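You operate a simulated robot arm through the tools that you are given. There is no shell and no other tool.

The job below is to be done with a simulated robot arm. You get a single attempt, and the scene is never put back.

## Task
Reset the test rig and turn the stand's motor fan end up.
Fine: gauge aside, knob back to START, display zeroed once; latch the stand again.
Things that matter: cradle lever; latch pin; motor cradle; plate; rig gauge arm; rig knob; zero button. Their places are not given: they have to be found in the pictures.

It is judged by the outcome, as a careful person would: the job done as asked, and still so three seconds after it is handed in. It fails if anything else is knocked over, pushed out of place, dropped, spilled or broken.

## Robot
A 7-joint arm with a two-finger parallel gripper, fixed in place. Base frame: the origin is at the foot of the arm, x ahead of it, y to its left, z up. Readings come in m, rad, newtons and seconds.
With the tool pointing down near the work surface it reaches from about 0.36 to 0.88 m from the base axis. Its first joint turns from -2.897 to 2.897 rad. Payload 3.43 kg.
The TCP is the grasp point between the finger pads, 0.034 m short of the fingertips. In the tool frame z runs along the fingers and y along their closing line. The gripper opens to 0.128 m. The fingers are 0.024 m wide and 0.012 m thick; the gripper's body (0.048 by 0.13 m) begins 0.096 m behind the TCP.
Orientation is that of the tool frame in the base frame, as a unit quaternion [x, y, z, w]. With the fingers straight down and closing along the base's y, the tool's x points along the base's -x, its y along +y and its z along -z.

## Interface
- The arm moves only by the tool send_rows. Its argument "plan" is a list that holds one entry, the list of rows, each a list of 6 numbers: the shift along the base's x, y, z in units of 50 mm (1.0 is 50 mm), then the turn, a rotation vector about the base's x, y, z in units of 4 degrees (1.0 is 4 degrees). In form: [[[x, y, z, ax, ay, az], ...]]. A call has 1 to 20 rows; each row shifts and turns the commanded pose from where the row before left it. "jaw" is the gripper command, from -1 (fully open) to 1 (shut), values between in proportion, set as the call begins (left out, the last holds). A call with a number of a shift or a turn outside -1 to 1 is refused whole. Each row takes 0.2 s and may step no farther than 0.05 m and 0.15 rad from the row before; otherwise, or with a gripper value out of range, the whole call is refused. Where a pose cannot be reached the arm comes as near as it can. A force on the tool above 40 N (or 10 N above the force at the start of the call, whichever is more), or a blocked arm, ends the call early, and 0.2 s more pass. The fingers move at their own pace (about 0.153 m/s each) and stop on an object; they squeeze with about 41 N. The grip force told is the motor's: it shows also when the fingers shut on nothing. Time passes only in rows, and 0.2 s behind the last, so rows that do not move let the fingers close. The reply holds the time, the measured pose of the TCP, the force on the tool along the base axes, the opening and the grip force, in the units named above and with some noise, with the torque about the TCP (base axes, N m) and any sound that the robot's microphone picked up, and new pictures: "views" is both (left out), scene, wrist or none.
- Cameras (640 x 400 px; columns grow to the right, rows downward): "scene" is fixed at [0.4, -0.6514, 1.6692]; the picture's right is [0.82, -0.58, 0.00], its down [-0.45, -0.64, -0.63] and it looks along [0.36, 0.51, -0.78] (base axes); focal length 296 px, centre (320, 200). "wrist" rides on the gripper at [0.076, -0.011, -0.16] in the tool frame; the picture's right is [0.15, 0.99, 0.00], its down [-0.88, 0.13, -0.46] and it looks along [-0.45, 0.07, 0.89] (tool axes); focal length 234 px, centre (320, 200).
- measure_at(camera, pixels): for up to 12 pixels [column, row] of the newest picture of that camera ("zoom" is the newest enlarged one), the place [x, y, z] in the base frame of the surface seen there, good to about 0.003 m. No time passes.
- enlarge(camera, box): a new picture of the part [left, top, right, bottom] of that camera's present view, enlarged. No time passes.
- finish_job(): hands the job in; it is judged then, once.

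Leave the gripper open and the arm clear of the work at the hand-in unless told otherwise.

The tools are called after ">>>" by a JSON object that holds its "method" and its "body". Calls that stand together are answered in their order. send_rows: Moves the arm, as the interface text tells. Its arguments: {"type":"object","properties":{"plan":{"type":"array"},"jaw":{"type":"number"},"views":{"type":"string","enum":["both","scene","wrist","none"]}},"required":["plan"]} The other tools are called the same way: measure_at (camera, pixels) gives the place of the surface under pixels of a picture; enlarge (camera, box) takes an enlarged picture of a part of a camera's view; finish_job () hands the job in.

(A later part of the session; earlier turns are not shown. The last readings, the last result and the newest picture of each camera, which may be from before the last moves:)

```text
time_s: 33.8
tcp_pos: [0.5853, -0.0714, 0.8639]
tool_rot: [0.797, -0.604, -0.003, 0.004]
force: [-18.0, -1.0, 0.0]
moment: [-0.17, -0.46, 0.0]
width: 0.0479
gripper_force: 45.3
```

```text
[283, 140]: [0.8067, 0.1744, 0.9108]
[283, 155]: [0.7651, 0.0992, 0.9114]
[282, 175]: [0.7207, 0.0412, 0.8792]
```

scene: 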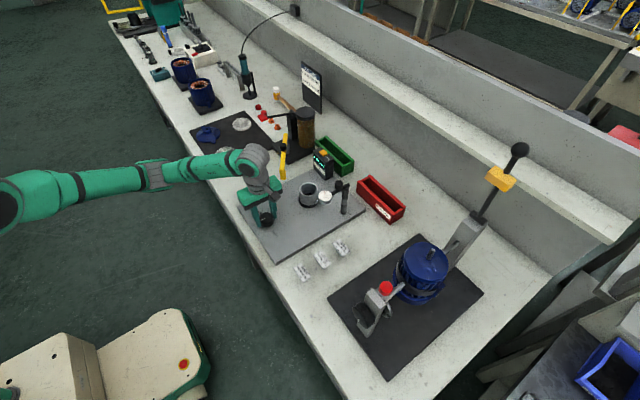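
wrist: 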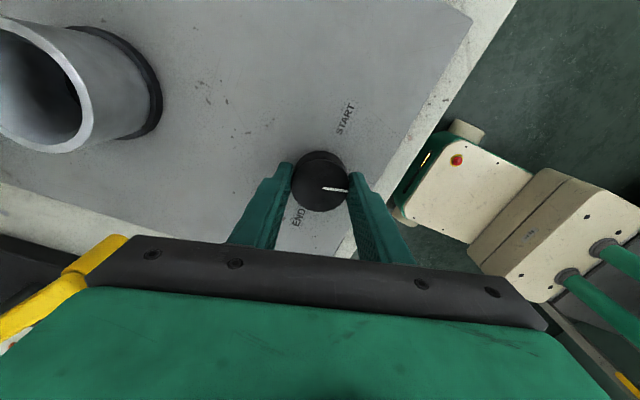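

Far enough away. Continue turning.

>>> {"method": "send_rows", "body": {"plan": [[[0, 0, 0, 0, 0, 0.7], [0, 0, 0, 0, 0, 0.7], [0, 0, 0, 0, 0, 0.7], [0, 0, 0, 0, 0, 0.7], [0, 0, 0, 0, 0, 0.7], [0, 0, 0, 0, 0, 0.7], [0, 0, 0, 0, 0, 0.7], [0, 0, 0, 0, 0, 0.7]]], "views": "none"}}

>>> {"method": "send_rows", "body": {"plan": [[[0, 0, 0, 0, 0, 0.7], [0, 0, 0, 0, 0, 0.7], [0, 0, 0, 0, 0, 0.7], [0, 0, 0, 0, 0, 0.7], [0, 0, 0, 0, 0, 0.7], [0, 0, 0, 0, 0, 0.7], [0, 0, 0, 0, 0, 0.7], [0, 0, 0, 0, 0, 0.7]]], "views": "both"}}

```text
time_s: 35.1
tcp_pos: [0.5851, -0.0693, 0.8642]
tool_rot: [0.864, -0.503, -0.004, 0.005]
force: [-15.3, -0.8, 15.0]
moment: [0.19, -0.24, 0.01]
width: 0.0479
gripper_force: 44.7
out of reach, approached as far as the arm can: row 6
stopped in row 6: the force on the tool passed its limit at 59 N (the readings are from after the stop); the commanded pose is now the measured one
```

```text
time_s: 35.4
tcp_pos: [0.5851, -0.0697, 0.8649]
tool_rot: [0.865, -0.501, -0.004, 0.007]
force: [-13.2, -1.3, 13.2]
moment: [0.16, -0.21, -0.02]
width: 0.0478
gripper_force: 45.1
out of reach, approached as far as the arm can: row 1
stopped in row 1: the force on the tool passed its limit at 53 N (the readings are from after the stop); the commanded pose is now the measured one
```

scene: 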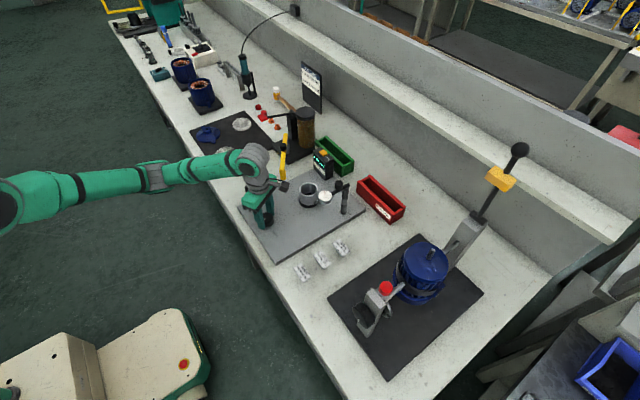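
wrist: 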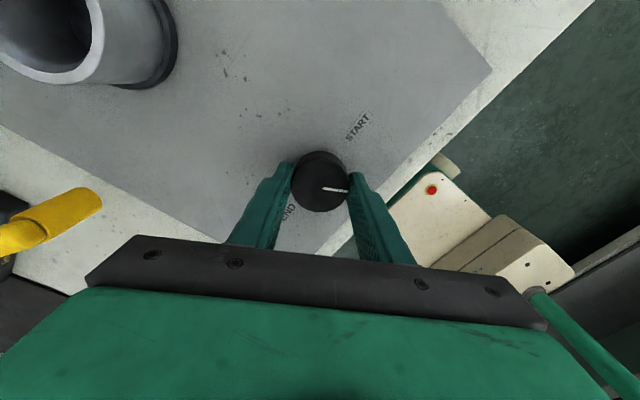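

Joint limit at about 120° turned. Open, wind back 100° around the knob, then re-grip for the remaining 60°.

>>> {"method": "send_rows", "body": {"plan": [[[0, 0, 0, 0, 0, 0], [0, 0, 0, 0, 0, 0], [0, 0, 0, 0, 0, -1], [0, 0, 0, 0, 0, -1], [0, 0, 0, 0, 0, -1], [0, 0, 0, 0, 0, -1], [0, 0, 0, 0, 0, -1], [0, 0, 0, 0, 0, -1], [0, 0, 0, 0, 0, -1], [0, 0, 0, 0, 0, -1], [0, 0, 0, 0, 0, -1], [0, 0, 0, 0, 0, -1], [0, 0, 0, 0, 0, -1], [0, 0, 0, 0, 0, -1]]], "jaw": -0.15, "views": "wrist"}}

>>> {"method": "send_rows", "body": {"plan": [[[0, 0, 0, 0, 0, -1], [0, 0, 0, 0, 0, -1], [0, 0, 0, 0, 0, -1], [0, 0, 0, 0, 0, -1], [0, 0, 0, 0, 0, -1], [0, 0, 0, 0, 0, -1], [0, 0, 0, 0, 0, -1], [0, 0, 0, 0, 0, -1], [0, 0, 0, 0, 0, -1], [0, 0, 0, 0, 0, -1], [0, 0, 0, 0, 0, -1], [0, 0, 0, 0, 0, -1], [0, 0, 0, 0, 0, 0]]], "views": "wrist"}}

```text
time_s: 38.4
tcp_pos: [0.5859, -0.0691, 0.8638]
tool_rot: [-0.588, 0.809, 0.006, -0.005]
force: [0.2, -0.3, -0.1]
moment: [-0.03, -0.01, 0.03]
width: 0.0735
gripper_force: 0.1
```

wrist: 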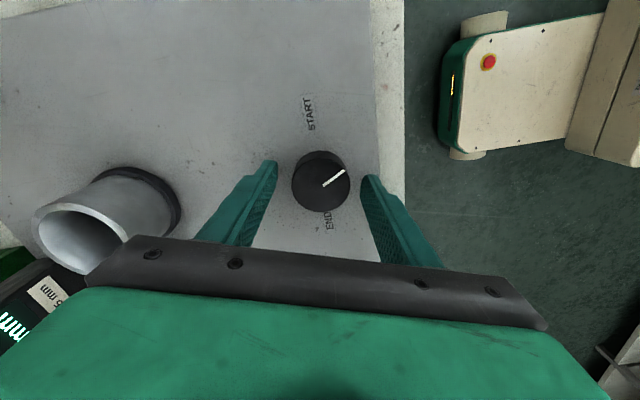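

```text
time_s: 41.2
tcp_pos: [0.5857, -0.0695, 0.8651]
tool_rot: [-0.207, 0.978, 0.008, -0.002]
force: [0.0, 0.0, 0.3]
moment: [0.05, 0.0, -0.01]
width: 0.0734
gripper_force: 0.0
```

wrist: 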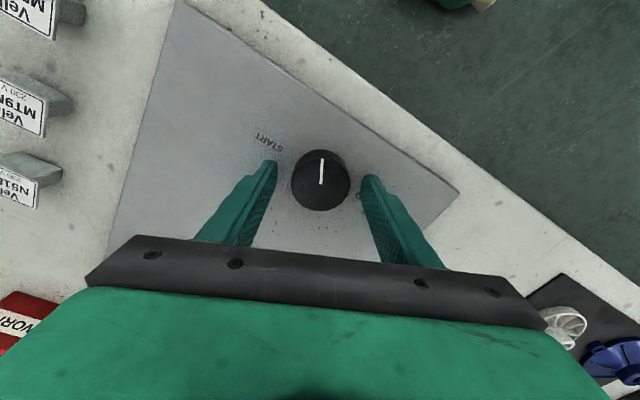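

Pointer is now at the top of the picture (320,160); START is about 60° further counter-clockwise. Re-grip and turn.

>>> {"method": "send_rows", "body": {"plan": [[[0, 0, 0, 0, 0, 0], [0, 0, 0, 0, 0, 0], [0, 0, 0, 0, 0, 0]]], "jaw": 1, "views": "none"}}

>>> {"method": "send_rows", "body": {"plan": [[[0, 0, 0, 0, 0, 0.7], [0, 0, 0, 0, 0, 0.7], [0, 0, 0, 0, 0, 0.7], [0, 0, 0, 0, 0, 0.7], [0, 0, 0, 0, 0, 0.7], [0, 0, 0, 0, 0, 0.7], [0, 0, 0, 0, 0, 0.7], [0, 0, 0, 0, 0, 0.7]]], "views": "none"}}

>>> {"method": "send_rows", "body": {"plan": [[[0, 0, 0, 0, 0, 0.7], [0, 0, 0, 0, 0, 0.7], [0, 0, 0, 0, 0, 0.7], [0, 0, 0, 0, 0, 0.7], [0, 0, 0, 0, 0, 0.7], [0, 0, 0, 0, 0, 0.7], [0, 0, 0, 0, 0, 0.7], [0, 0, 0, 0, 0, 0.7]]], "views": "wrist"}}

```text
time_s: 42.0
tcp_pos: [0.5872, -0.0699, 0.8642]
tool_rot: [-0.208, 0.978, 0.007, -0.002]
force: [-2.6, 3.4, -0.5]
moment: [-0.84, -0.31, 0.0]
width: 0.0473
gripper_force: 45.0
```

```text
time_s: 43.8
tcp_pos: [0.5856, -0.0691, 0.864]
tool_rot: [-0.394, 0.919, 0.007, -0.004]
force: [-7.5, 1.2, 20.1]
moment: [-0.01, -0.6, 0.01]
width: 0.0475
gripper_force: 45.1
```

```text
time_s: 45.6
tcp_pos: [0.5861, -0.0697, 0.8647]
tool_rot: [-0.566, 0.824, 0.007, -0.004]
force: [-9.8, 13.5, 26.2]
moment: [-0.14, -0.46, -0.03]
width: 0.0474
gripper_force: 45.3
```

wrist: 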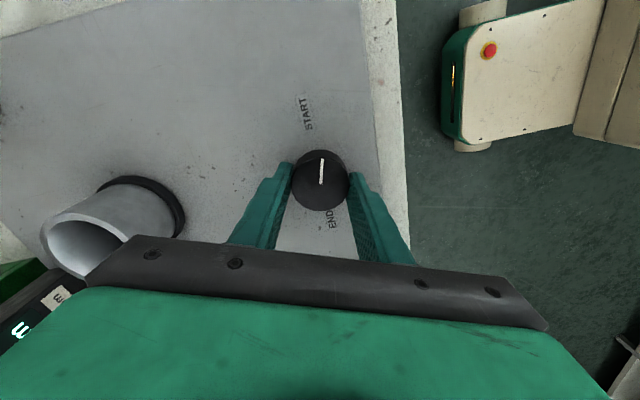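

About 14° remain. Turn on and check for a stop.

>>> {"method": "send_rows", "body": {"plan": [[[0, 0, 0, 0, 0, 0.7], [0, 0, 0, 0, 0, 0.7], [0, 0, 0, 0, 0, 0.7], [0, 0, 0, 0, 0, 0.7], [0, 0, 0, 0, 0, 0.7], [0, 0, 0, 0, 0, 0]]], "views": "wrist"}}

>>> {"method": "enlarge", "body": {"camera": "wrist", "box": [250, 80, 390, 240]}}

```text
time_s: 47.0
tcp_pos: [0.5859, -0.0689, 0.8645]
tool_rot: [-0.662, 0.749, 0.007, -0.005]
force: [-19.1, 26.1, 5.8]
moment: [-0.24, -0.75, -0.02]
width: 0.0474
gripper_force: 44.9
```

wrist: 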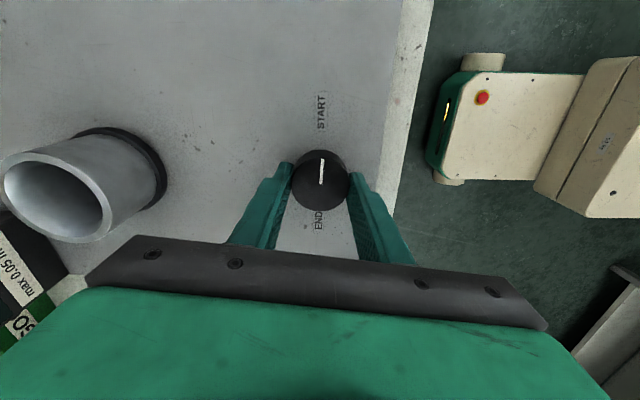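

```text
2.50 times, centred on (320, 160) of wrist
```

zoom: 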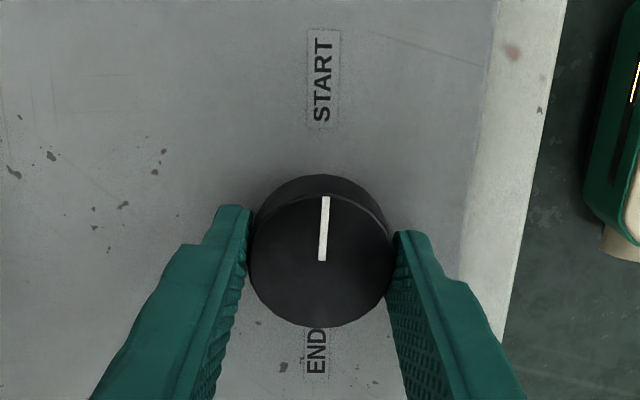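

>>> {"method": "measure_at", "body": {"camera": "zoom", "pixels": [[323, 256], [325, 202], [322, 80], [316, 352], [324, 230]]}}

```text
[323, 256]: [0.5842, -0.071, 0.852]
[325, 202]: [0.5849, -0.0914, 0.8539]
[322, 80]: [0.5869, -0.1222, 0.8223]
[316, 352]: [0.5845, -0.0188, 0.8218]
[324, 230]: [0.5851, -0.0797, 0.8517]
```

Pointer is aimed at START within a couple of degrees. Release, rise and check.

>>> {"method": "send_rows", "body": {"plan": [[[0, 0, 0, 0, 0, 0], [0, 0, 0, 0, 0, 0], [0, 0, 0.6, 0, 0, 0], [0, 0, 0.9, 0, 0, 0], [0, 0, 0.9, 0, 0, 0], [0, 0, 0.9, 0, 0, 0], [0, 0, 0, 0, 0, 0]]], "jaw": -0.15}}

>>> {"method": "enlarge", "body": {"camera": "wrist", "box": [220, 60, 420, 200]}}

>>> {"method": "enlarge", "body": {"camera": "scene", "box": [230, 130, 410, 270]}}

```text
time_s: 48.6
tcp_pos: [0.5865, -0.0703, 1.0291]
tool_rot: [-0.662, 0.75, 0.005, -0.006]
force: [0.3, -1.0, -0.2]
moment: [0.01, -0.01, 0.0]
width: 0.0737
gripper_force: 0.0
```

scene: 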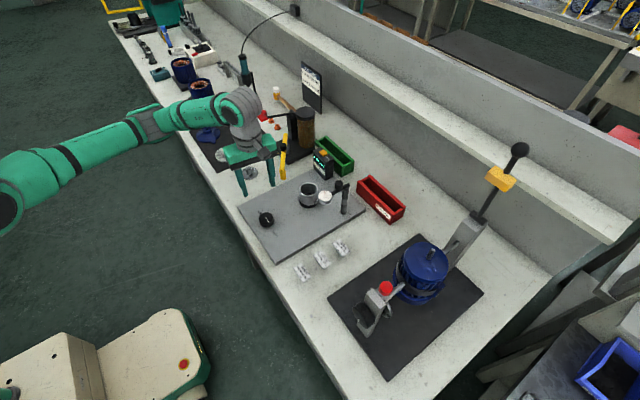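
wrist: 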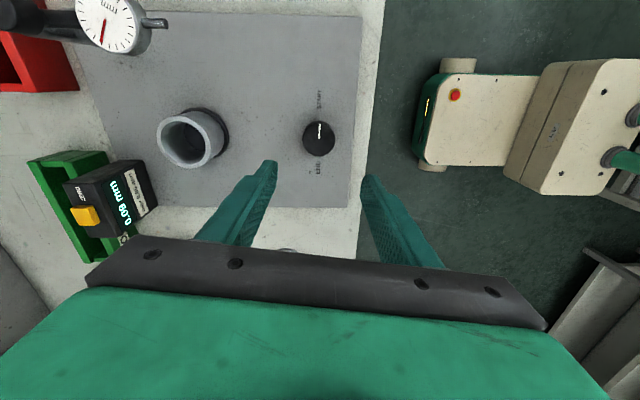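

```text
2.86 times, centred on (320, 130) of wrist
```

zoom: 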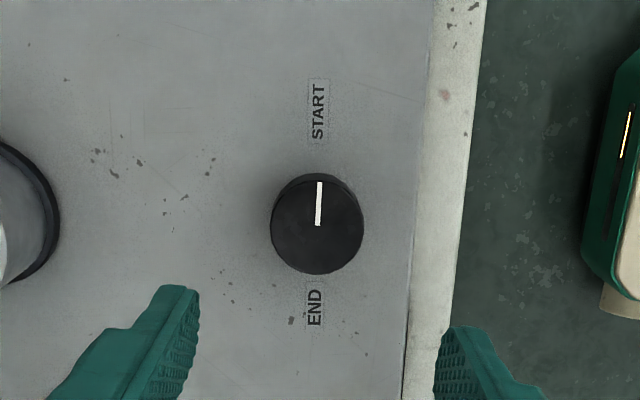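

```text
2.86 times, centred on (320, 200) of scene
```

zoom: 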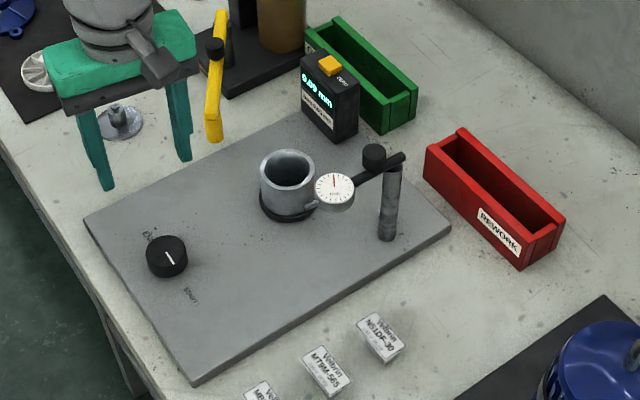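

Knob at START, gauge aside, display still reads 0.09. Now unwind the wrist, close the fingers and move over toward the yellow zero button at about (0.884,0.012,0.929).

>>> {"method": "send_rows", "body": {"plan": [[[0, 0, 0.3, 0, 0, -1], [0, 0, 0.3, 0, 0, -1], [0.2, 0.1, 0, 0, 0, -1], [0.25, 0.1, 0, 0, 0, -1], [0.25, 0.1, 0, 0, 0, -1], [0.25, 0.1, 0, 0, 0, -1], [0.25, 0.1, 0, 0, 0, -1], [0.25, 0.1, 0, 0, 0, -1], [0.25, 0.1, 0, 0, 0, -1], [0.25, 0.1, 0, 0, 0, -1], [0.25, 0.1, 0, 0, 0, -1], [0.25, 0.1, 0, 0, 0, -1], [0.25, 0.1, 0, 0, 0, -1], [0.25, 0.1, 0, 0, 0, -1], [0.25, 0.1, 0, 0, 0, -1], [0.25, 0.1, 0, 0, 0, -1], [0.25, 0.1, 0, 0, 0, -1], [0.25, 0.1, 0, 0, 0, -1], [0.25, 0, 0, 0, 0, -1], [0, 0, 0, 0, 0, -1]]], "jaw": 1}}

```text
time_s: 52.8
tcp_pos: [0.7969, 0.0101, 1.0589]
tool_rot: [-0.024, 1.0, 0.008, -0.001]
force: [0.2, 0.2, 1.3]
moment: [0.0, -0.02, -0.02]
width: 0.0001
gripper_force: 33.0
```

scene: 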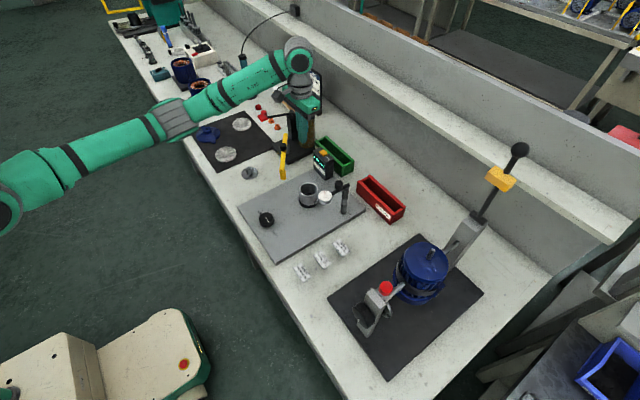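
wrist: 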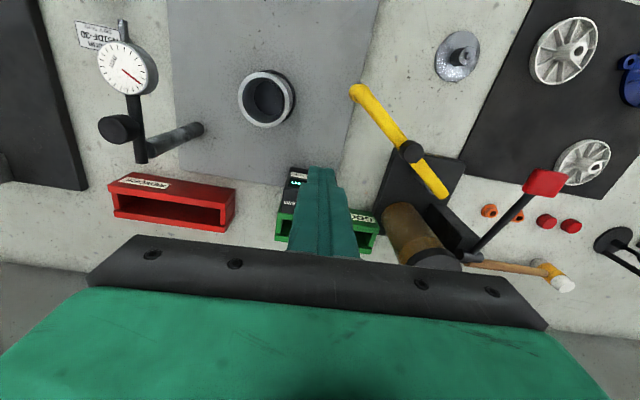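

I check heights near the hand (red-handled lever of the press at (541,183)) and the button from the scene.

>>> {"method": "measure_at", "body": {"camera": "wrist", "pixels": [[541, 183], [412, 152], [435, 258], [480, 250], [500, 225]]}}

>>> {"method": "enlarge", "body": {"camera": "scene", "box": [285, 100, 355, 190]}}

```text
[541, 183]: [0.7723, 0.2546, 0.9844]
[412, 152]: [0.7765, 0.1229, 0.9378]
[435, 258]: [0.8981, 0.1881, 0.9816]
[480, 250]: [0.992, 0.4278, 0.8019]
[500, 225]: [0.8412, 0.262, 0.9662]
```

```text
4.44 times, centred on (320, 145) of scene
```

zoom: 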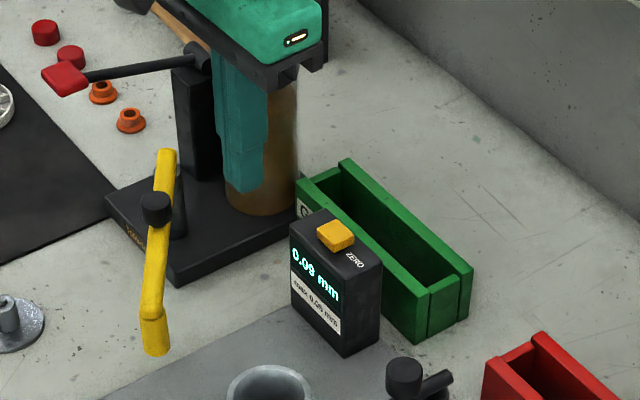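

>>> {"method": "measure_at", "body": {"camera": "zoom", "pixels": [[335, 232], [322, 232], [348, 238], [335, 222], [335, 246], [318, 222], [356, 240]]}}

```text
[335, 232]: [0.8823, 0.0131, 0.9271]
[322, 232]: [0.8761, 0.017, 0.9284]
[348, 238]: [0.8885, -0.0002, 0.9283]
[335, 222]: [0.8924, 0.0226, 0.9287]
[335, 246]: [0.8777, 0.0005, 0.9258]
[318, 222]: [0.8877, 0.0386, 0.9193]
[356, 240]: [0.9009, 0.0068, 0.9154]
```

Button centre (0.883,0.010,0.928). Move above it, tips about 20 mm clear.

>>> {"method": "send_rows", "body": {"plan": [[[0.57, 0, 0, 0, 0, 0], [0.57, 0, 0, 0, 0, 0], [0.57, 0, -0.3, 0, 0, 0], [0, 0, -0.6, 0, 0, 0], [0, 0, -0.58, 0, 0, 0], [0, 0, 0, 0, 0, 0]]]}}

>>> {"method": "enlarge", "body": {"camera": "scene", "box": [285, 100, 355, 190]}}

>>> {"method": "enlarge", "body": {"camera": "wrist", "box": [250, 130, 410, 260]}}

```text
time_s: 54.2
tcp_pos: [0.8838, 0.0083, 0.985]
tool_rot: [-0.024, 1.0, 0.007, -0.001]
force: [-0.6, 0.5, 1.0]
moment: [0.08, -0.04, 0.0]
width: 0.0001
gripper_force: 33.1
```

scene: 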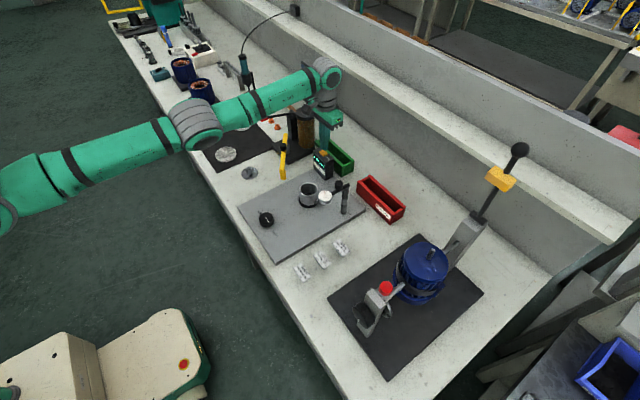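
wrist: 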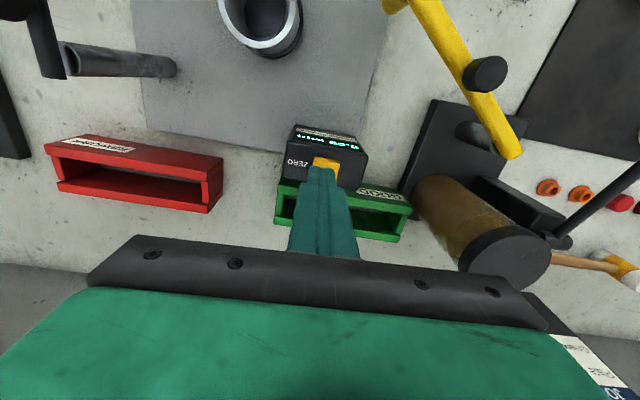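

```text
4.44 times, centred on (320, 145) of scene
```

zoom: 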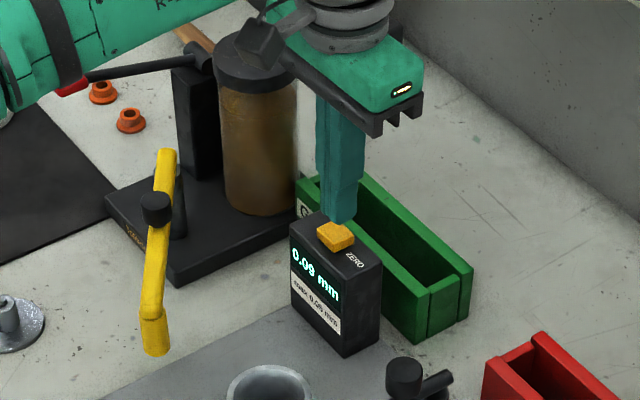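

```text
3.08 times, centred on (330, 195) of wrist
```

zoom: 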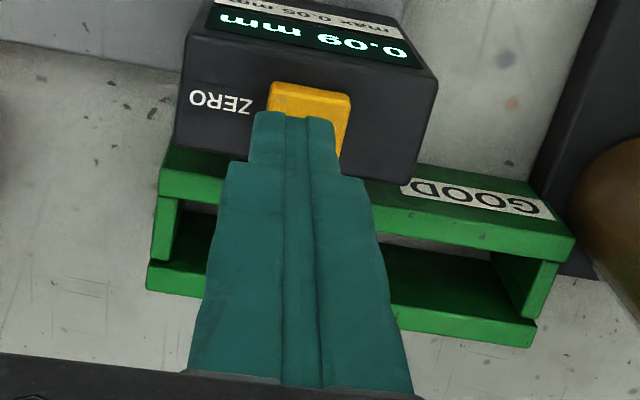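

Tips are just over the button. Press: down ~18 mm, then slow small steps, watching the display.

>>> {"method": "send_rows", "body": {"plan": [[[-0.02, 0.05, -0.2, 0, 0, 0], [0, 0, -0.15, 0, 0, 0], [0, 0, -0.08, 0, 0, 0], [0, 0, -0.04, 0, 0, 0]]], "views": "none"}}

>>> {"method": "enlarge", "body": {"camera": "scene", "box": [300, 130, 345, 190]}}

```text
time_s: 55.2
tcp_pos: [0.8811, 0.0119, 0.9606]
tool_rot: [-0.025, 1.0, 0.008, 0.0]
force: [0.5, 0.0, 1.9]
moment: [-0.03, -0.02, -0.01]
width: 0.0
gripper_force: 33.1
heard: click
```

```text
6.67 times, centred on (322, 160) of scene
```

zoom: 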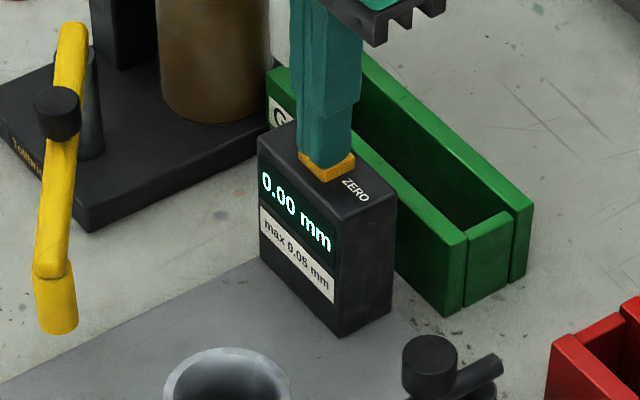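

Click heard, display reads 0.00 mm. Rise straight up and retreat, then go toward the stand.

>>> {"method": "send_rows", "body": {"plan": [[[0, 0, 0.5, 0, 0, 0], [0, 0, 0.9, 0, 0, 0], [0, 0, 0.9, 0, 0, 0], [-0.5, 0, 0.5, 0, 0, 0], [-0.9, -0.2, 0, 0, 0, 0], [-0.9, -0.3, 0, 0, 0, 0], [-0.9, -0.3, 0, 0, 0, 0], [-0.9, -0.3, 0, 0, 0, 0], [0, 0, 0, 0, 0, 0]]]}}

>>> {"method": "enlarge", "body": {"camera": "scene", "box": [230, 130, 410, 270]}}

```text
time_s: 57.2
tcp_pos: [0.6744, -0.0392, 1.1028]
tool_rot: [-0.026, 1.0, 0.009, -0.001]
force: [0.0, 0.0, 0.2]
moment: [0.01, -0.02, 0.02]
width: 0.0
gripper_force: 32.6
out of reach, approached as far as the arm can: row 3
```

scene: 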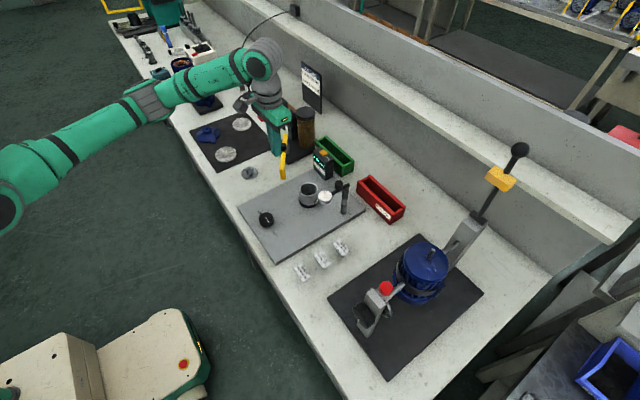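
wrist: 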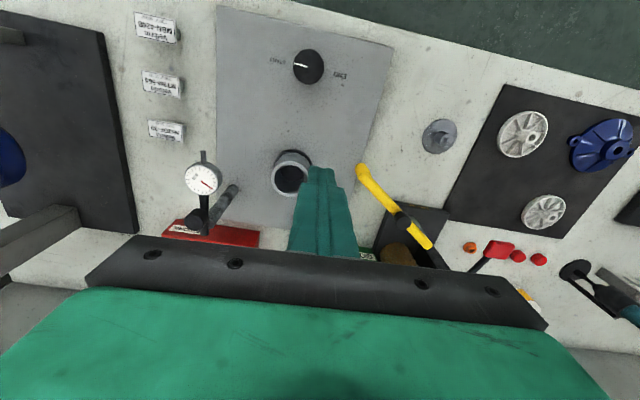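

```text
2.86 times, centred on (320, 200) of scene
```

zoom: 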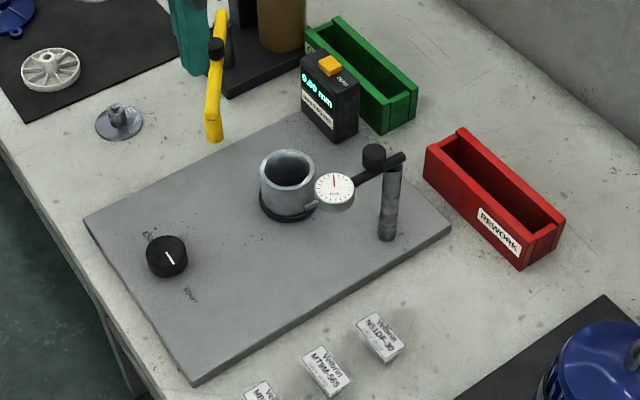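

Rig done: display 0.00, knob at START, gauge aside. Now move above the stand's front pillar for a close look at the latch pin, correcting the small tilt.

>>> {"method": "send_rows", "body": {"plan": [[[-0.14, -0.92, 0.2, -0.26, 0, 0], [-0.14, -0.92, 0.2, 0, 0, -0.75], [-0.14, -0.92, 0.2, 0, 0, 0], [-0.14, -0.92, 0.2, 0, 0, 0], [-0.14, -0.92, 0.2, 0, 0, 0], [-0.14, -0.92, 0.2, 0, 0, 0], [-0.14, -0.92, 0.2, 0, 0, 0], [-0.14, -0.92, 0.2, 0, 0, 0], [-0.14, -0.92, 0.2, 0, 0, 0], [-0.14, -0.92, 0.2, 0, 0, 0], [0, 0, 0, 0, 0, 0]]], "jaw": -0.1}}

>>> {"method": "enlarge", "body": {"camera": "wrist", "box": [230, 60, 430, 230]}}

```text
time_s: 59.6
tcp_pos: [0.6027, -0.5035, 1.2016]
tool_rot: [0.001, 1.0, 0.0, 0.0]
force: [-0.1, -0.3, 0.1]
moment: [0.0, 0.0, 0.0]
width: 0.0702
gripper_force: 0.0
```

scene: 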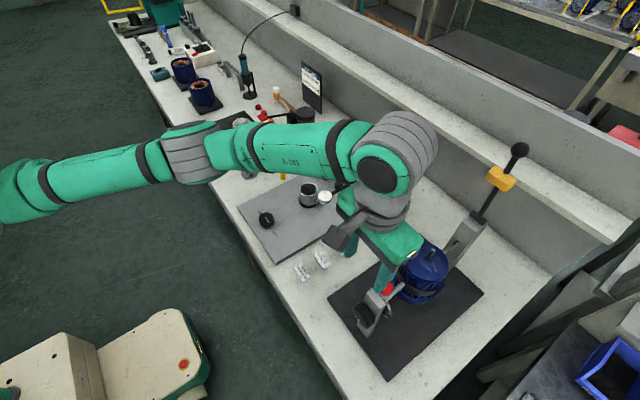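
wrist: 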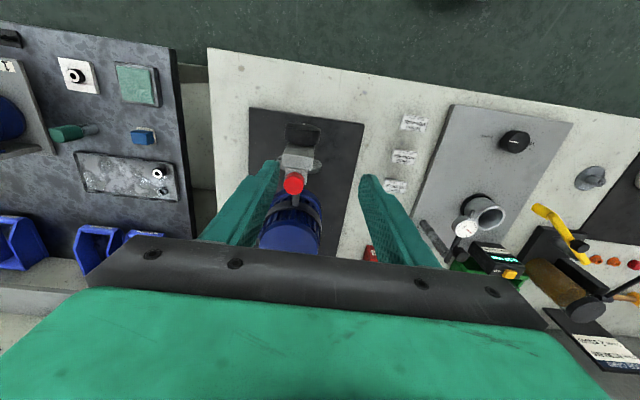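

```text
2.35 times, centred on (330, 145) of wrist
```

zoom: 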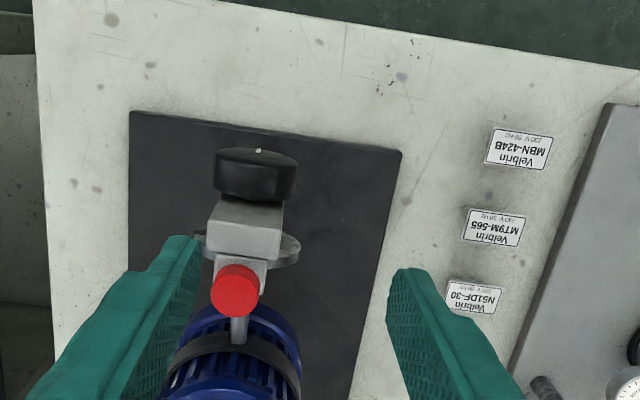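

>>> {"method": "measure_at", "body": {"camera": "zoom", "pixels": [[237, 285], [220, 285], [252, 285], [237, 270], [238, 303], [236, 310], [250, 225], [257, 175], [285, 250], [240, 330], [215, 175], [296, 180]]}}

```text
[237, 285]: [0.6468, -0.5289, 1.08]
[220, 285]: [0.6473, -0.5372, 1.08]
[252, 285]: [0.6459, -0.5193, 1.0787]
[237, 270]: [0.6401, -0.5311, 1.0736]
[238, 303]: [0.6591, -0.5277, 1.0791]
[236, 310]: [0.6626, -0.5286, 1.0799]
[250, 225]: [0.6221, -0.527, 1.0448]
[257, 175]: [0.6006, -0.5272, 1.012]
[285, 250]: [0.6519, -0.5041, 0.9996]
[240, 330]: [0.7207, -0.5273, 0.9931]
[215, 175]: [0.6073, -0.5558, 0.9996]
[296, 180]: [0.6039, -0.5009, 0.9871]
```

Red cap centre (0.651,-0.5285), top z 1.080. I'll align over it and descend with jaws open 70 mm → to TCP z 1.093.

>>> {"method": "send_rows", "body": {"plan": [[[0.48, -0.25, 0, 0, 0, 0], [0.48, -0.25, 0, 0, 0, 0], [0, 0, -0.8, 0, 0, 0], [0, 0, -0.8, 0, 0, 0], [0, 0, -0.57, 0, 0, 0], [0, 0, 0, 0, 0, 0]]]}}

>>> {"method": "enlarge", "body": {"camera": "wrist", "box": [230, 100, 410, 230]}}

```text
time_s: 61.0
tcp_pos: [0.649, -0.5282, 1.0916]
tool_rot: [0.002, 1.0, -0.001, 0.001]
force: [0.3, -0.9, -0.2]
moment: [0.01, 0.02, 0.02]
width: 0.0703
gripper_force: 0.0
```

scene: 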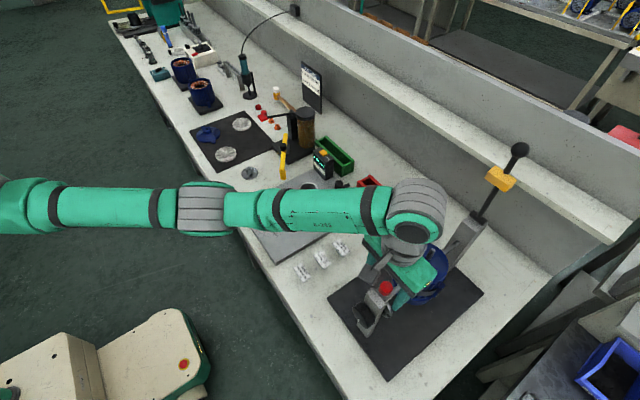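
wrist: 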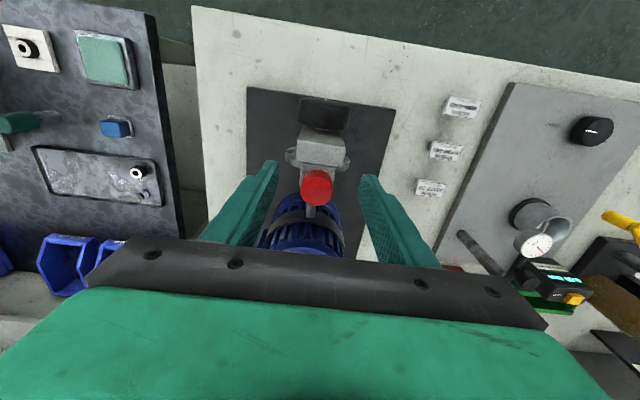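

```text
3.08 times, centred on (320, 165) of wrist
```

zoom: 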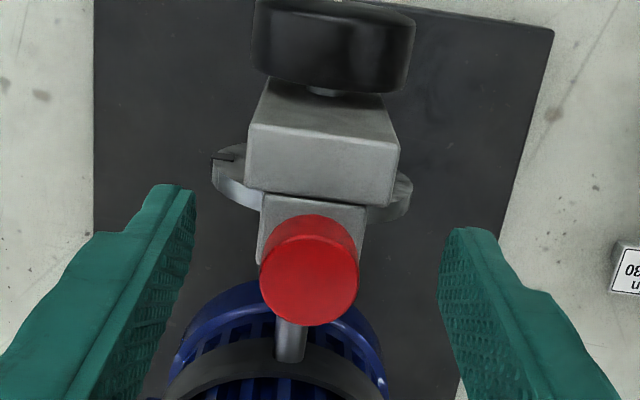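

Centred. Close on the cap.

>>> {"method": "send_rows", "body": {"plan": [[[0, 0, 0, 0, 0, 0], [0, 0, 0, 0, 0, 0], [0, 0, 0, 0, 0, 0]]], "jaw": 1, "views": "wrist"}}

>>> {"method": "send_rows", "body": {"plan": [[[0, 0, 0.1, 0, 0, 0], [0, 0, 0.1, 0, 0, 0]]], "views": "wrist"}}

```text
time_s: 61.8
tcp_pos: [0.6503, -0.53, 1.0914]
tool_rot: [0.003, 1.0, -0.001, 0.001]
force: [8.3, -23.6, -0.1]
moment: [-0.51, -1.02, -0.15]
width: 0.0265
gripper_force: 45.0
```

wrist: 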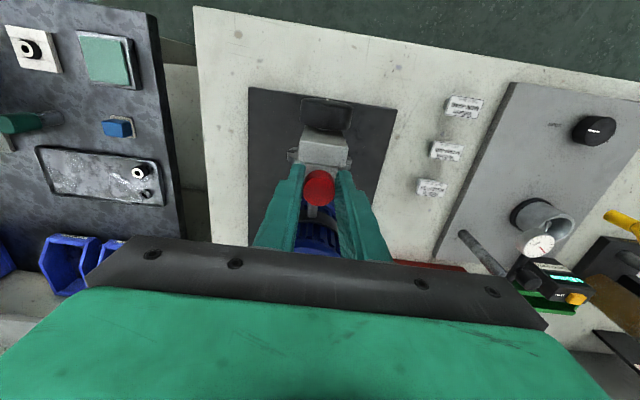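

```text
time_s: 62.4
tcp_pos: [0.6499, -0.5297, 1.1013]
tool_rot: [0.003, 1.0, -0.003, 0.0]
force: [4.5, -32.1, 0.3]
moment: [-0.61, -0.22, 0.07]
width: 0.0264
gripper_force: 45.4
```

wrist: 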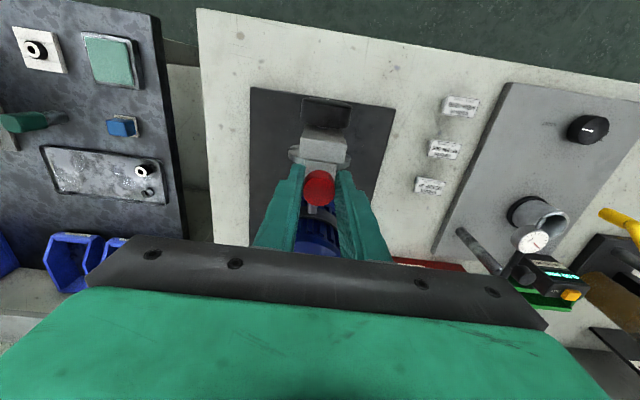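

The pin slides up easily. Ease the sideways load and continue lifting slowly.

>>> {"method": "send_rows", "body": {"plan": [[[0, -0.03, 0.1, 0, 0, 0], [0, -0.02, 0.1, 0, 0, 0], [0, 0, 0, 0, 0, 0]]], "views": "wrist"}}

>>> {"method": "enlarge", "body": {"camera": "scene", "box": [340, 230, 440, 350]}}

```text
time_s: 63.2
tcp_pos: [0.6492, -0.5306, 1.1086]
tool_rot: [0.002, 1.0, 0.003, -0.004]
force: [-12.7, -1.7, -32.9]
moment: [-0.22, 0.87, -0.06]
width: 0.0266
gripper_force: 44.8
```

wrist: 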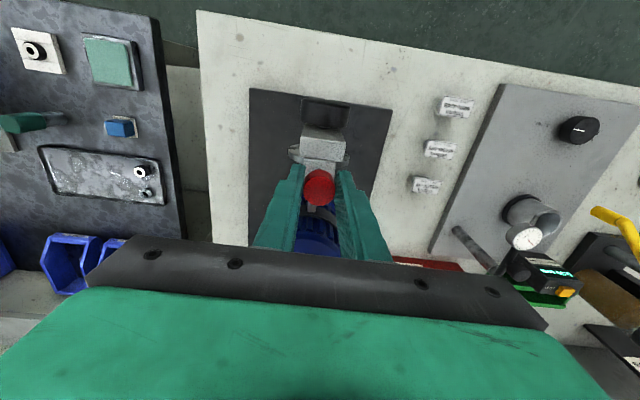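

```text
3.33 times, centred on (390, 290) of scene
```

zoom: 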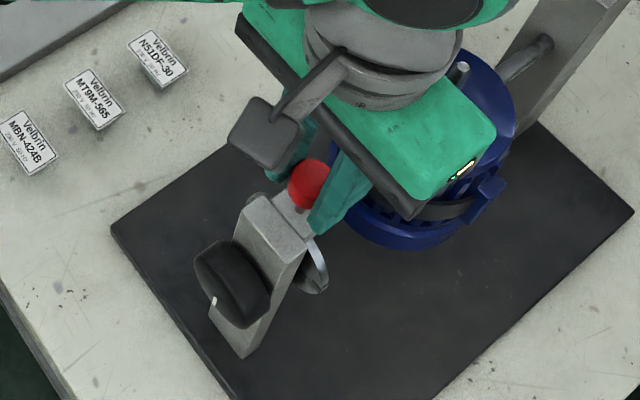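

The pin reached a stop about 16–17 mm up (33 N pull). Release and see whether it stays up.

>>> {"method": "send_rows", "body": {"plan": [[[0, 0, -0.02, 0, 0, 0], [0, 0, 0, 0, 0, 0], [0, 0, 0, 0, 0, 0]]], "jaw": -0.1, "views": "wrist"}}

>>> {"method": "enlarge", "body": {"camera": "wrist", "box": [230, 100, 410, 230]}}

>>> {"method": "measure_at", "body": {"camera": "wrist", "pixels": [[318, 188], [322, 192]]}}

```text
time_s: 64.0
tcp_pos: [0.6482, -0.5315, 1.1105]
tool_rot: [0.002, 1.0, -0.002, 0.001]
force: [-0.4, -0.1, 1.1]
moment: [0.0, 0.01, -0.01]
width: 0.0705
gripper_force: 0.0
```

wrist: 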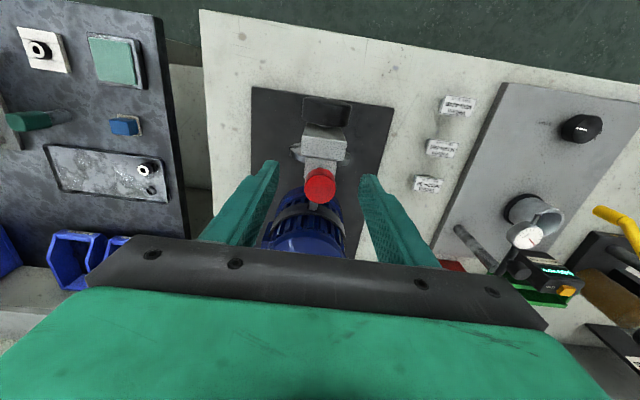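

```text
3.08 times, centred on (320, 165) of wrist
```

zoom: 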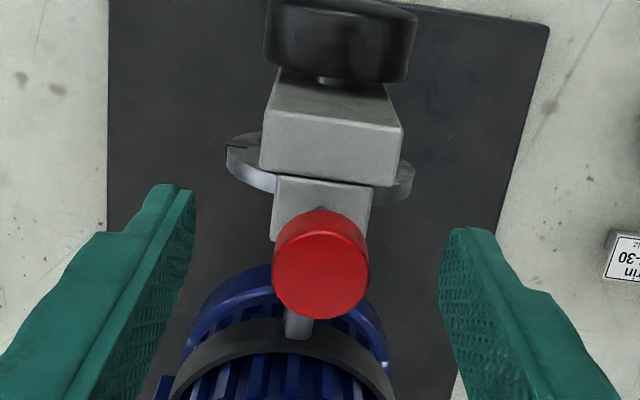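

```text
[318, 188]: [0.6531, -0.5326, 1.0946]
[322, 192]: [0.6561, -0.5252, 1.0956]
```

The pin stays up by itself (cap top now 1.095). Next: raise, retreat, and tilt the tool horizontal (pointing +x) to grip the black handwheel at (0.593–0.615, -0.528, 0.985).

>>> {"method": "send_rows", "body": {"plan": [[[0, 0, 0.8, 0, 0, 0], [0, 0, 0.8, 0, 0, 0], [-0.6, 0, 0.3, 0, 0, 0], [-0.6, 0, 0, 0, -0.9, 0], [-0.6, 0, 0, 0, -0.9, 0], [-0.6, 0, 0, 0, -0.9, 0], [-0.6, 0, 0, 0, -0.9, 0], [-0.6, 0, 0, 0, -0.9, 0], [-0.6, 0, 0, 0, -0.9, 0], [-0.2, 0, 0, 0, -0.9, 0], [0, 0, 0, 0, -0.9, 0], [0, 0, 0, 0, -0.9, 0], [0, 0, 0, 0, -0.9, 0], [0, 0, 0, 0, -0.9, 0], [0, 0, 0, 0, -0.9, 0], [0, 0, 0, 0, -0.9, 0], [0, 0, 0, 0, -0.9, 0], [0, 0, 0, 0, -0.9, 0], [0, 0, 0, 0, -0.9, 0]]]}}

```text
time_s: 68.0
tcp_pos: [0.4316, -0.5304, 1.207]
tool_rot: [0.003, 0.876, -0.001, 0.482]
force: [-0.8, 0.4, -0.9]
moment: [-0.01, -0.01, 0.0]
width: 0.0703
gripper_force: 0.1
```

scene: 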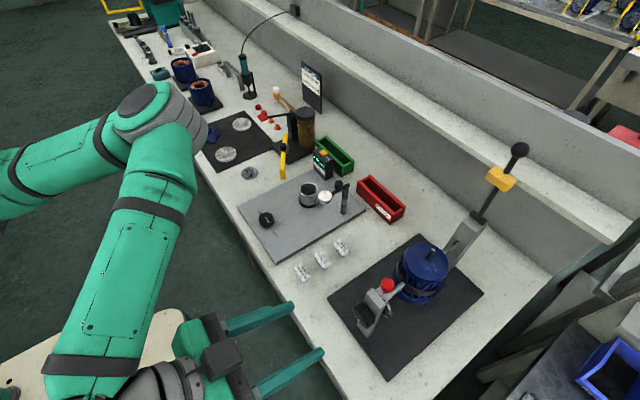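
wrist: 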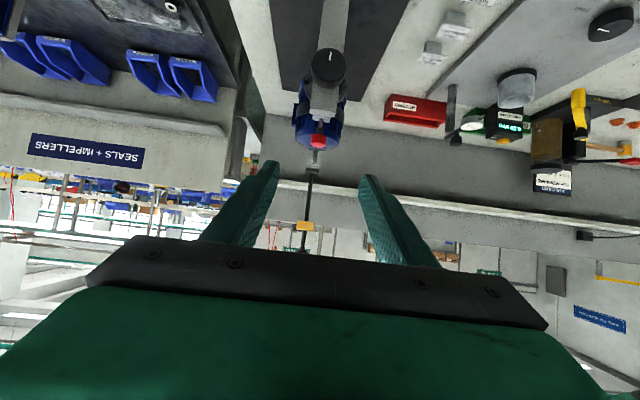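

Continue tilt to horizontal and lower to z≈0.985, x≈0.47.

>>> {"method": "send_rows", "body": {"plan": [[[0, 0, -0.45, 0, -0.9, 0], [0, 0, -0.5, 0, -0.9, 0], [0, 0, -0.5, 0, -0.9, 0], [0, 0, -0.5, 0, -0.9, 0], [0, 0, -0.5, 0, -0.9, 0], [0, 0, -0.5, 0, -0.9, 0], [0.2, 0, -0.5, 0, -0.9, 0], [0.3, 0, -0.5, 0, -0.9, 0], [0.3, 0, -0.49, 0, -0.9, 0], [0, 0, 0, 0, 0, 0]]]}}

>>> {"method": "enlarge", "body": {"camera": "wrist", "box": [220, 60, 420, 260]}}

```text
time_s: 70.2
tcp_pos: [0.4706, -0.5306, 0.984]
tool_rot: [0.002, 0.707, 0.0, 0.707]
force: [0.0, 0.0, 0.5]
moment: [0.02, 0.02, -0.01]
width: 0.0703
gripper_force: 0.0
```

scene: 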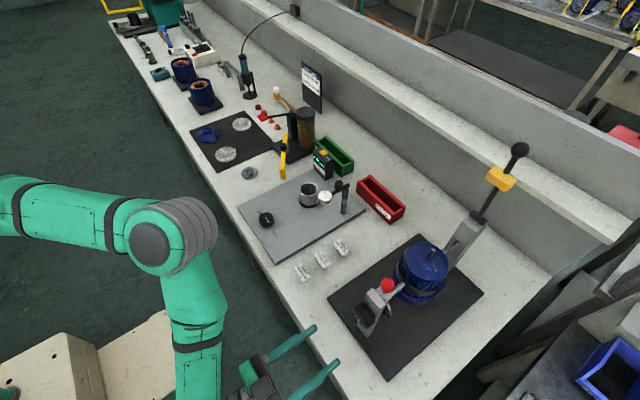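
wrist: 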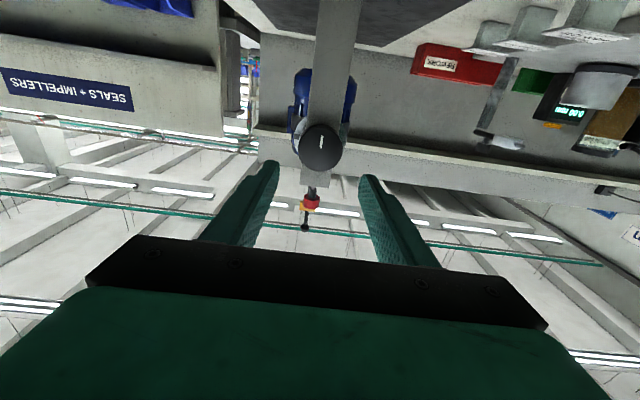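

```text
2.00 times, centred on (320, 160) of wrist
```

zoom: 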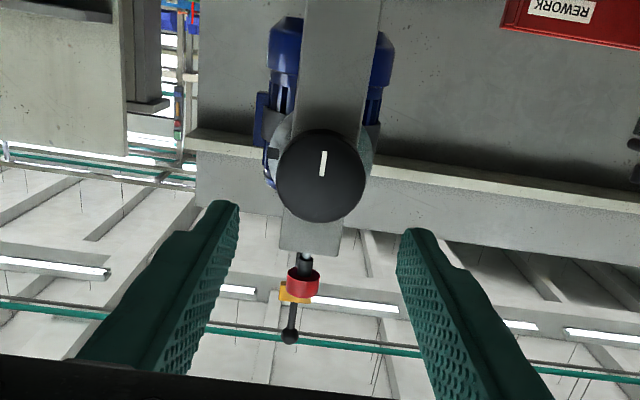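

>>> {"method": "measure_at", "body": {"camera": "zoom", "pixels": [[321, 180], [280, 175], [362, 175], [321, 215], [322, 155], [323, 168], [340, 100], [300, 240], [302, 270]]}}

```text
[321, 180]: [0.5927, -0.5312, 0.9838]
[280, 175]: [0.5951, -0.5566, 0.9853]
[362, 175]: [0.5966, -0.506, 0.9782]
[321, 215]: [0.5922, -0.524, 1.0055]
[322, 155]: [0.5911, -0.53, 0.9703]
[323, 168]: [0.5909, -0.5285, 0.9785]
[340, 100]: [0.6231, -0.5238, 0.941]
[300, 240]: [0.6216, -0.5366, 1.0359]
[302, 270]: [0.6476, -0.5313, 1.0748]
```

Wheel centre about (y -0.531, z 0.984), radius 27 mm, face at x 0.592, pillar at 0.622. Advance with jaws 90 mm open to TCP x 0.579.

>>> {"method": "send_rows", "body": {"plan": [[[0.7, 0, 0, 0, 0, 0], [0.7, 0, 0, 0, 0, 0], [0.4, 0, 0, 0, 0, 0], [0.37, 0, 0, 0, 0, 0], [0, 0, 0, 0, 0, 0]]], "jaw": -0.4}}

>>> {"method": "enlarge", "body": {"camera": "wrist", "box": [220, 60, 420, 260]}}

```text
time_s: 71.4
tcp_pos: [0.5785, -0.5312, 0.9844]
tool_rot: [0.003, 0.707, -0.001, 0.707]
force: [1.1, 0.5, -0.5]
moment: [0.04, -0.02, -0.04]
width: 0.0894
gripper_force: 0.1
```

scene: 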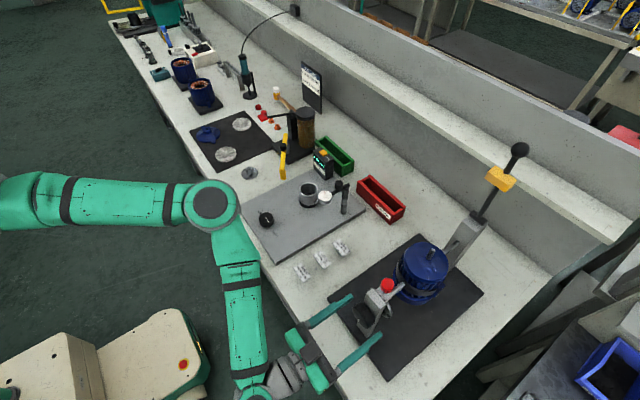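
wrist: 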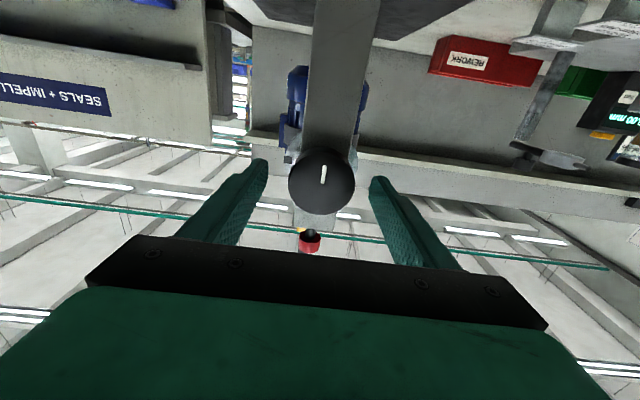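

```text
2.00 times, centred on (320, 160) of wrist
```

zoom: 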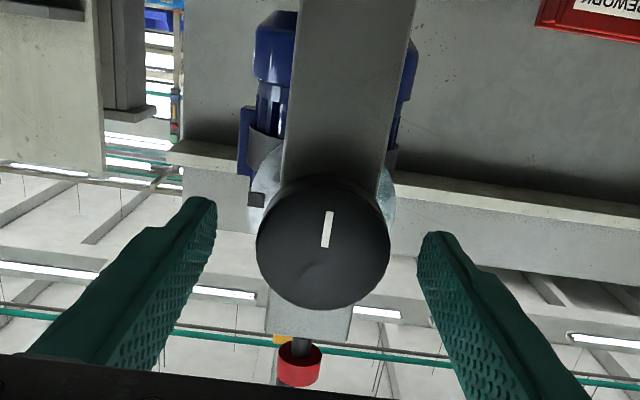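

Well placed around the wheel. Close on it.

>>> {"method": "send_rows", "body": {"plan": [[[0, 0, 0, 0, 0, 0], [0, 0, 0, 0, 0, 0], [0, 0, 0, 0, 0, 0]]], "jaw": 1, "views": "wrist"}}

>>> {"method": "send_rows", "body": {"plan": [[[0, 0, 0, 0.7, 0, 0], [0, 0, 0, 0.7, 0, 0]]], "views": "wrist"}}

```text
time_s: 72.2
tcp_pos: [0.5806, -0.5302, 0.9842]
tool_rot: [0.002, 0.707, 0.001, 0.707]
force: [-9.9, 5.3, 0.2]
moment: [0.01, -0.13, 0.82]
width: 0.0556
gripper_force: 45.2
```

wrist: 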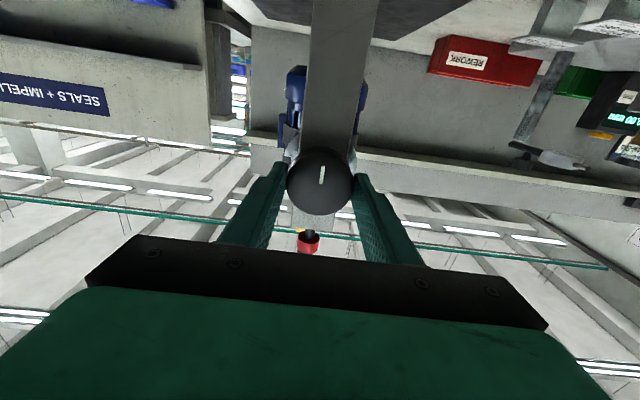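

```text
time_s: 72.8
tcp_pos: [0.5808, -0.5294, 0.9849]
tool_rot: [0.036, 0.706, 0.036, 0.706]
force: [-0.8, -0.1, -0.9]
moment: [-0.92, 0.2, 0.34]
width: 0.0554
gripper_force: 44.5
```

wrist: 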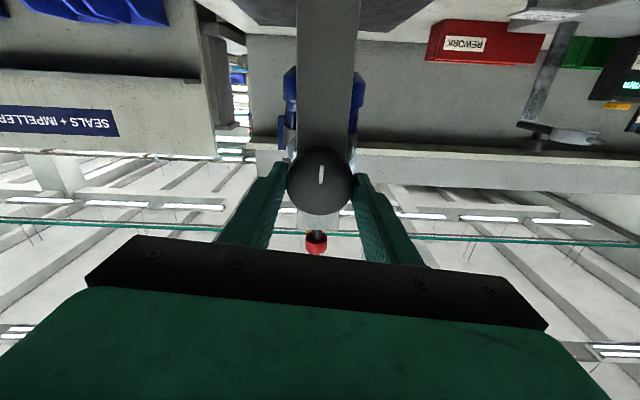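

The wheel turned with the gripper (torque 0.9 N·m). Check whether the motor turned too.

>>> {"method": "enlarge", "body": {"camera": "scene", "box": [340, 230, 480, 350]}}

>>> {"method": "send_rows", "body": {"plan": [[[0, 0, 0, 0.7, 0, 0], [0, 0, 0, 0.7, 0, 0], [0, 0, 0, 0.7, 0, 0]]], "views": "both"}}

>>> {"method": "enlarge", "body": {"camera": "scene", "box": [340, 230, 480, 350]}}

```text
3.33 times, centred on (410, 290) of scene
```

zoom: 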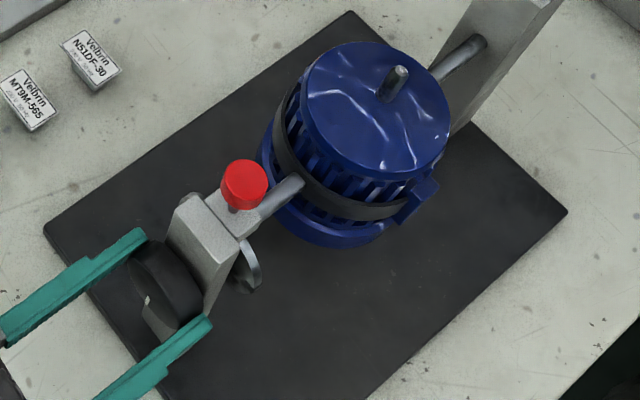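

```text
time_s: 73.6
tcp_pos: [0.58, -0.5301, 0.9836]
tool_rot: [0.087, 0.702, 0.087, 0.702]
force: [7.4, -2.9, -0.6]
moment: [-1.61, 0.03, 0.11]
width: 0.0551
gripper_force: 44.7
```

scene: 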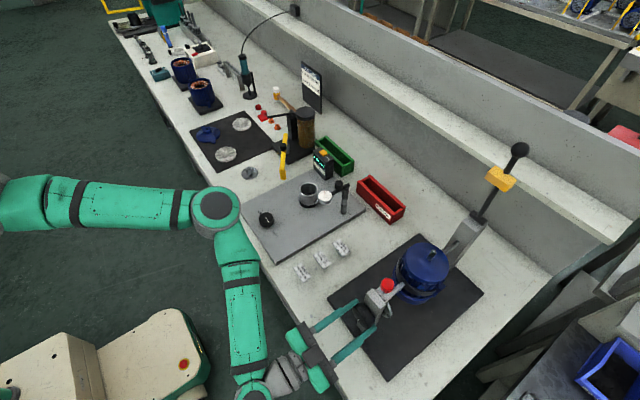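
wrist: 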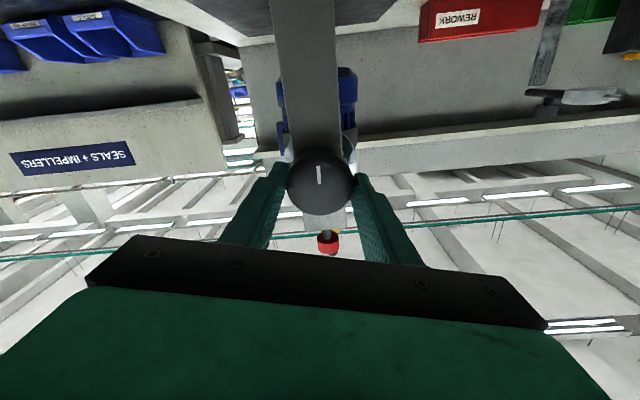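

```text
3.33 times, centred on (410, 290) of scene
```

zoom: 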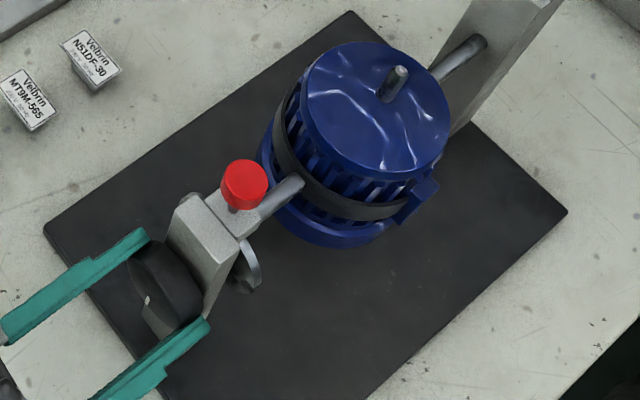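

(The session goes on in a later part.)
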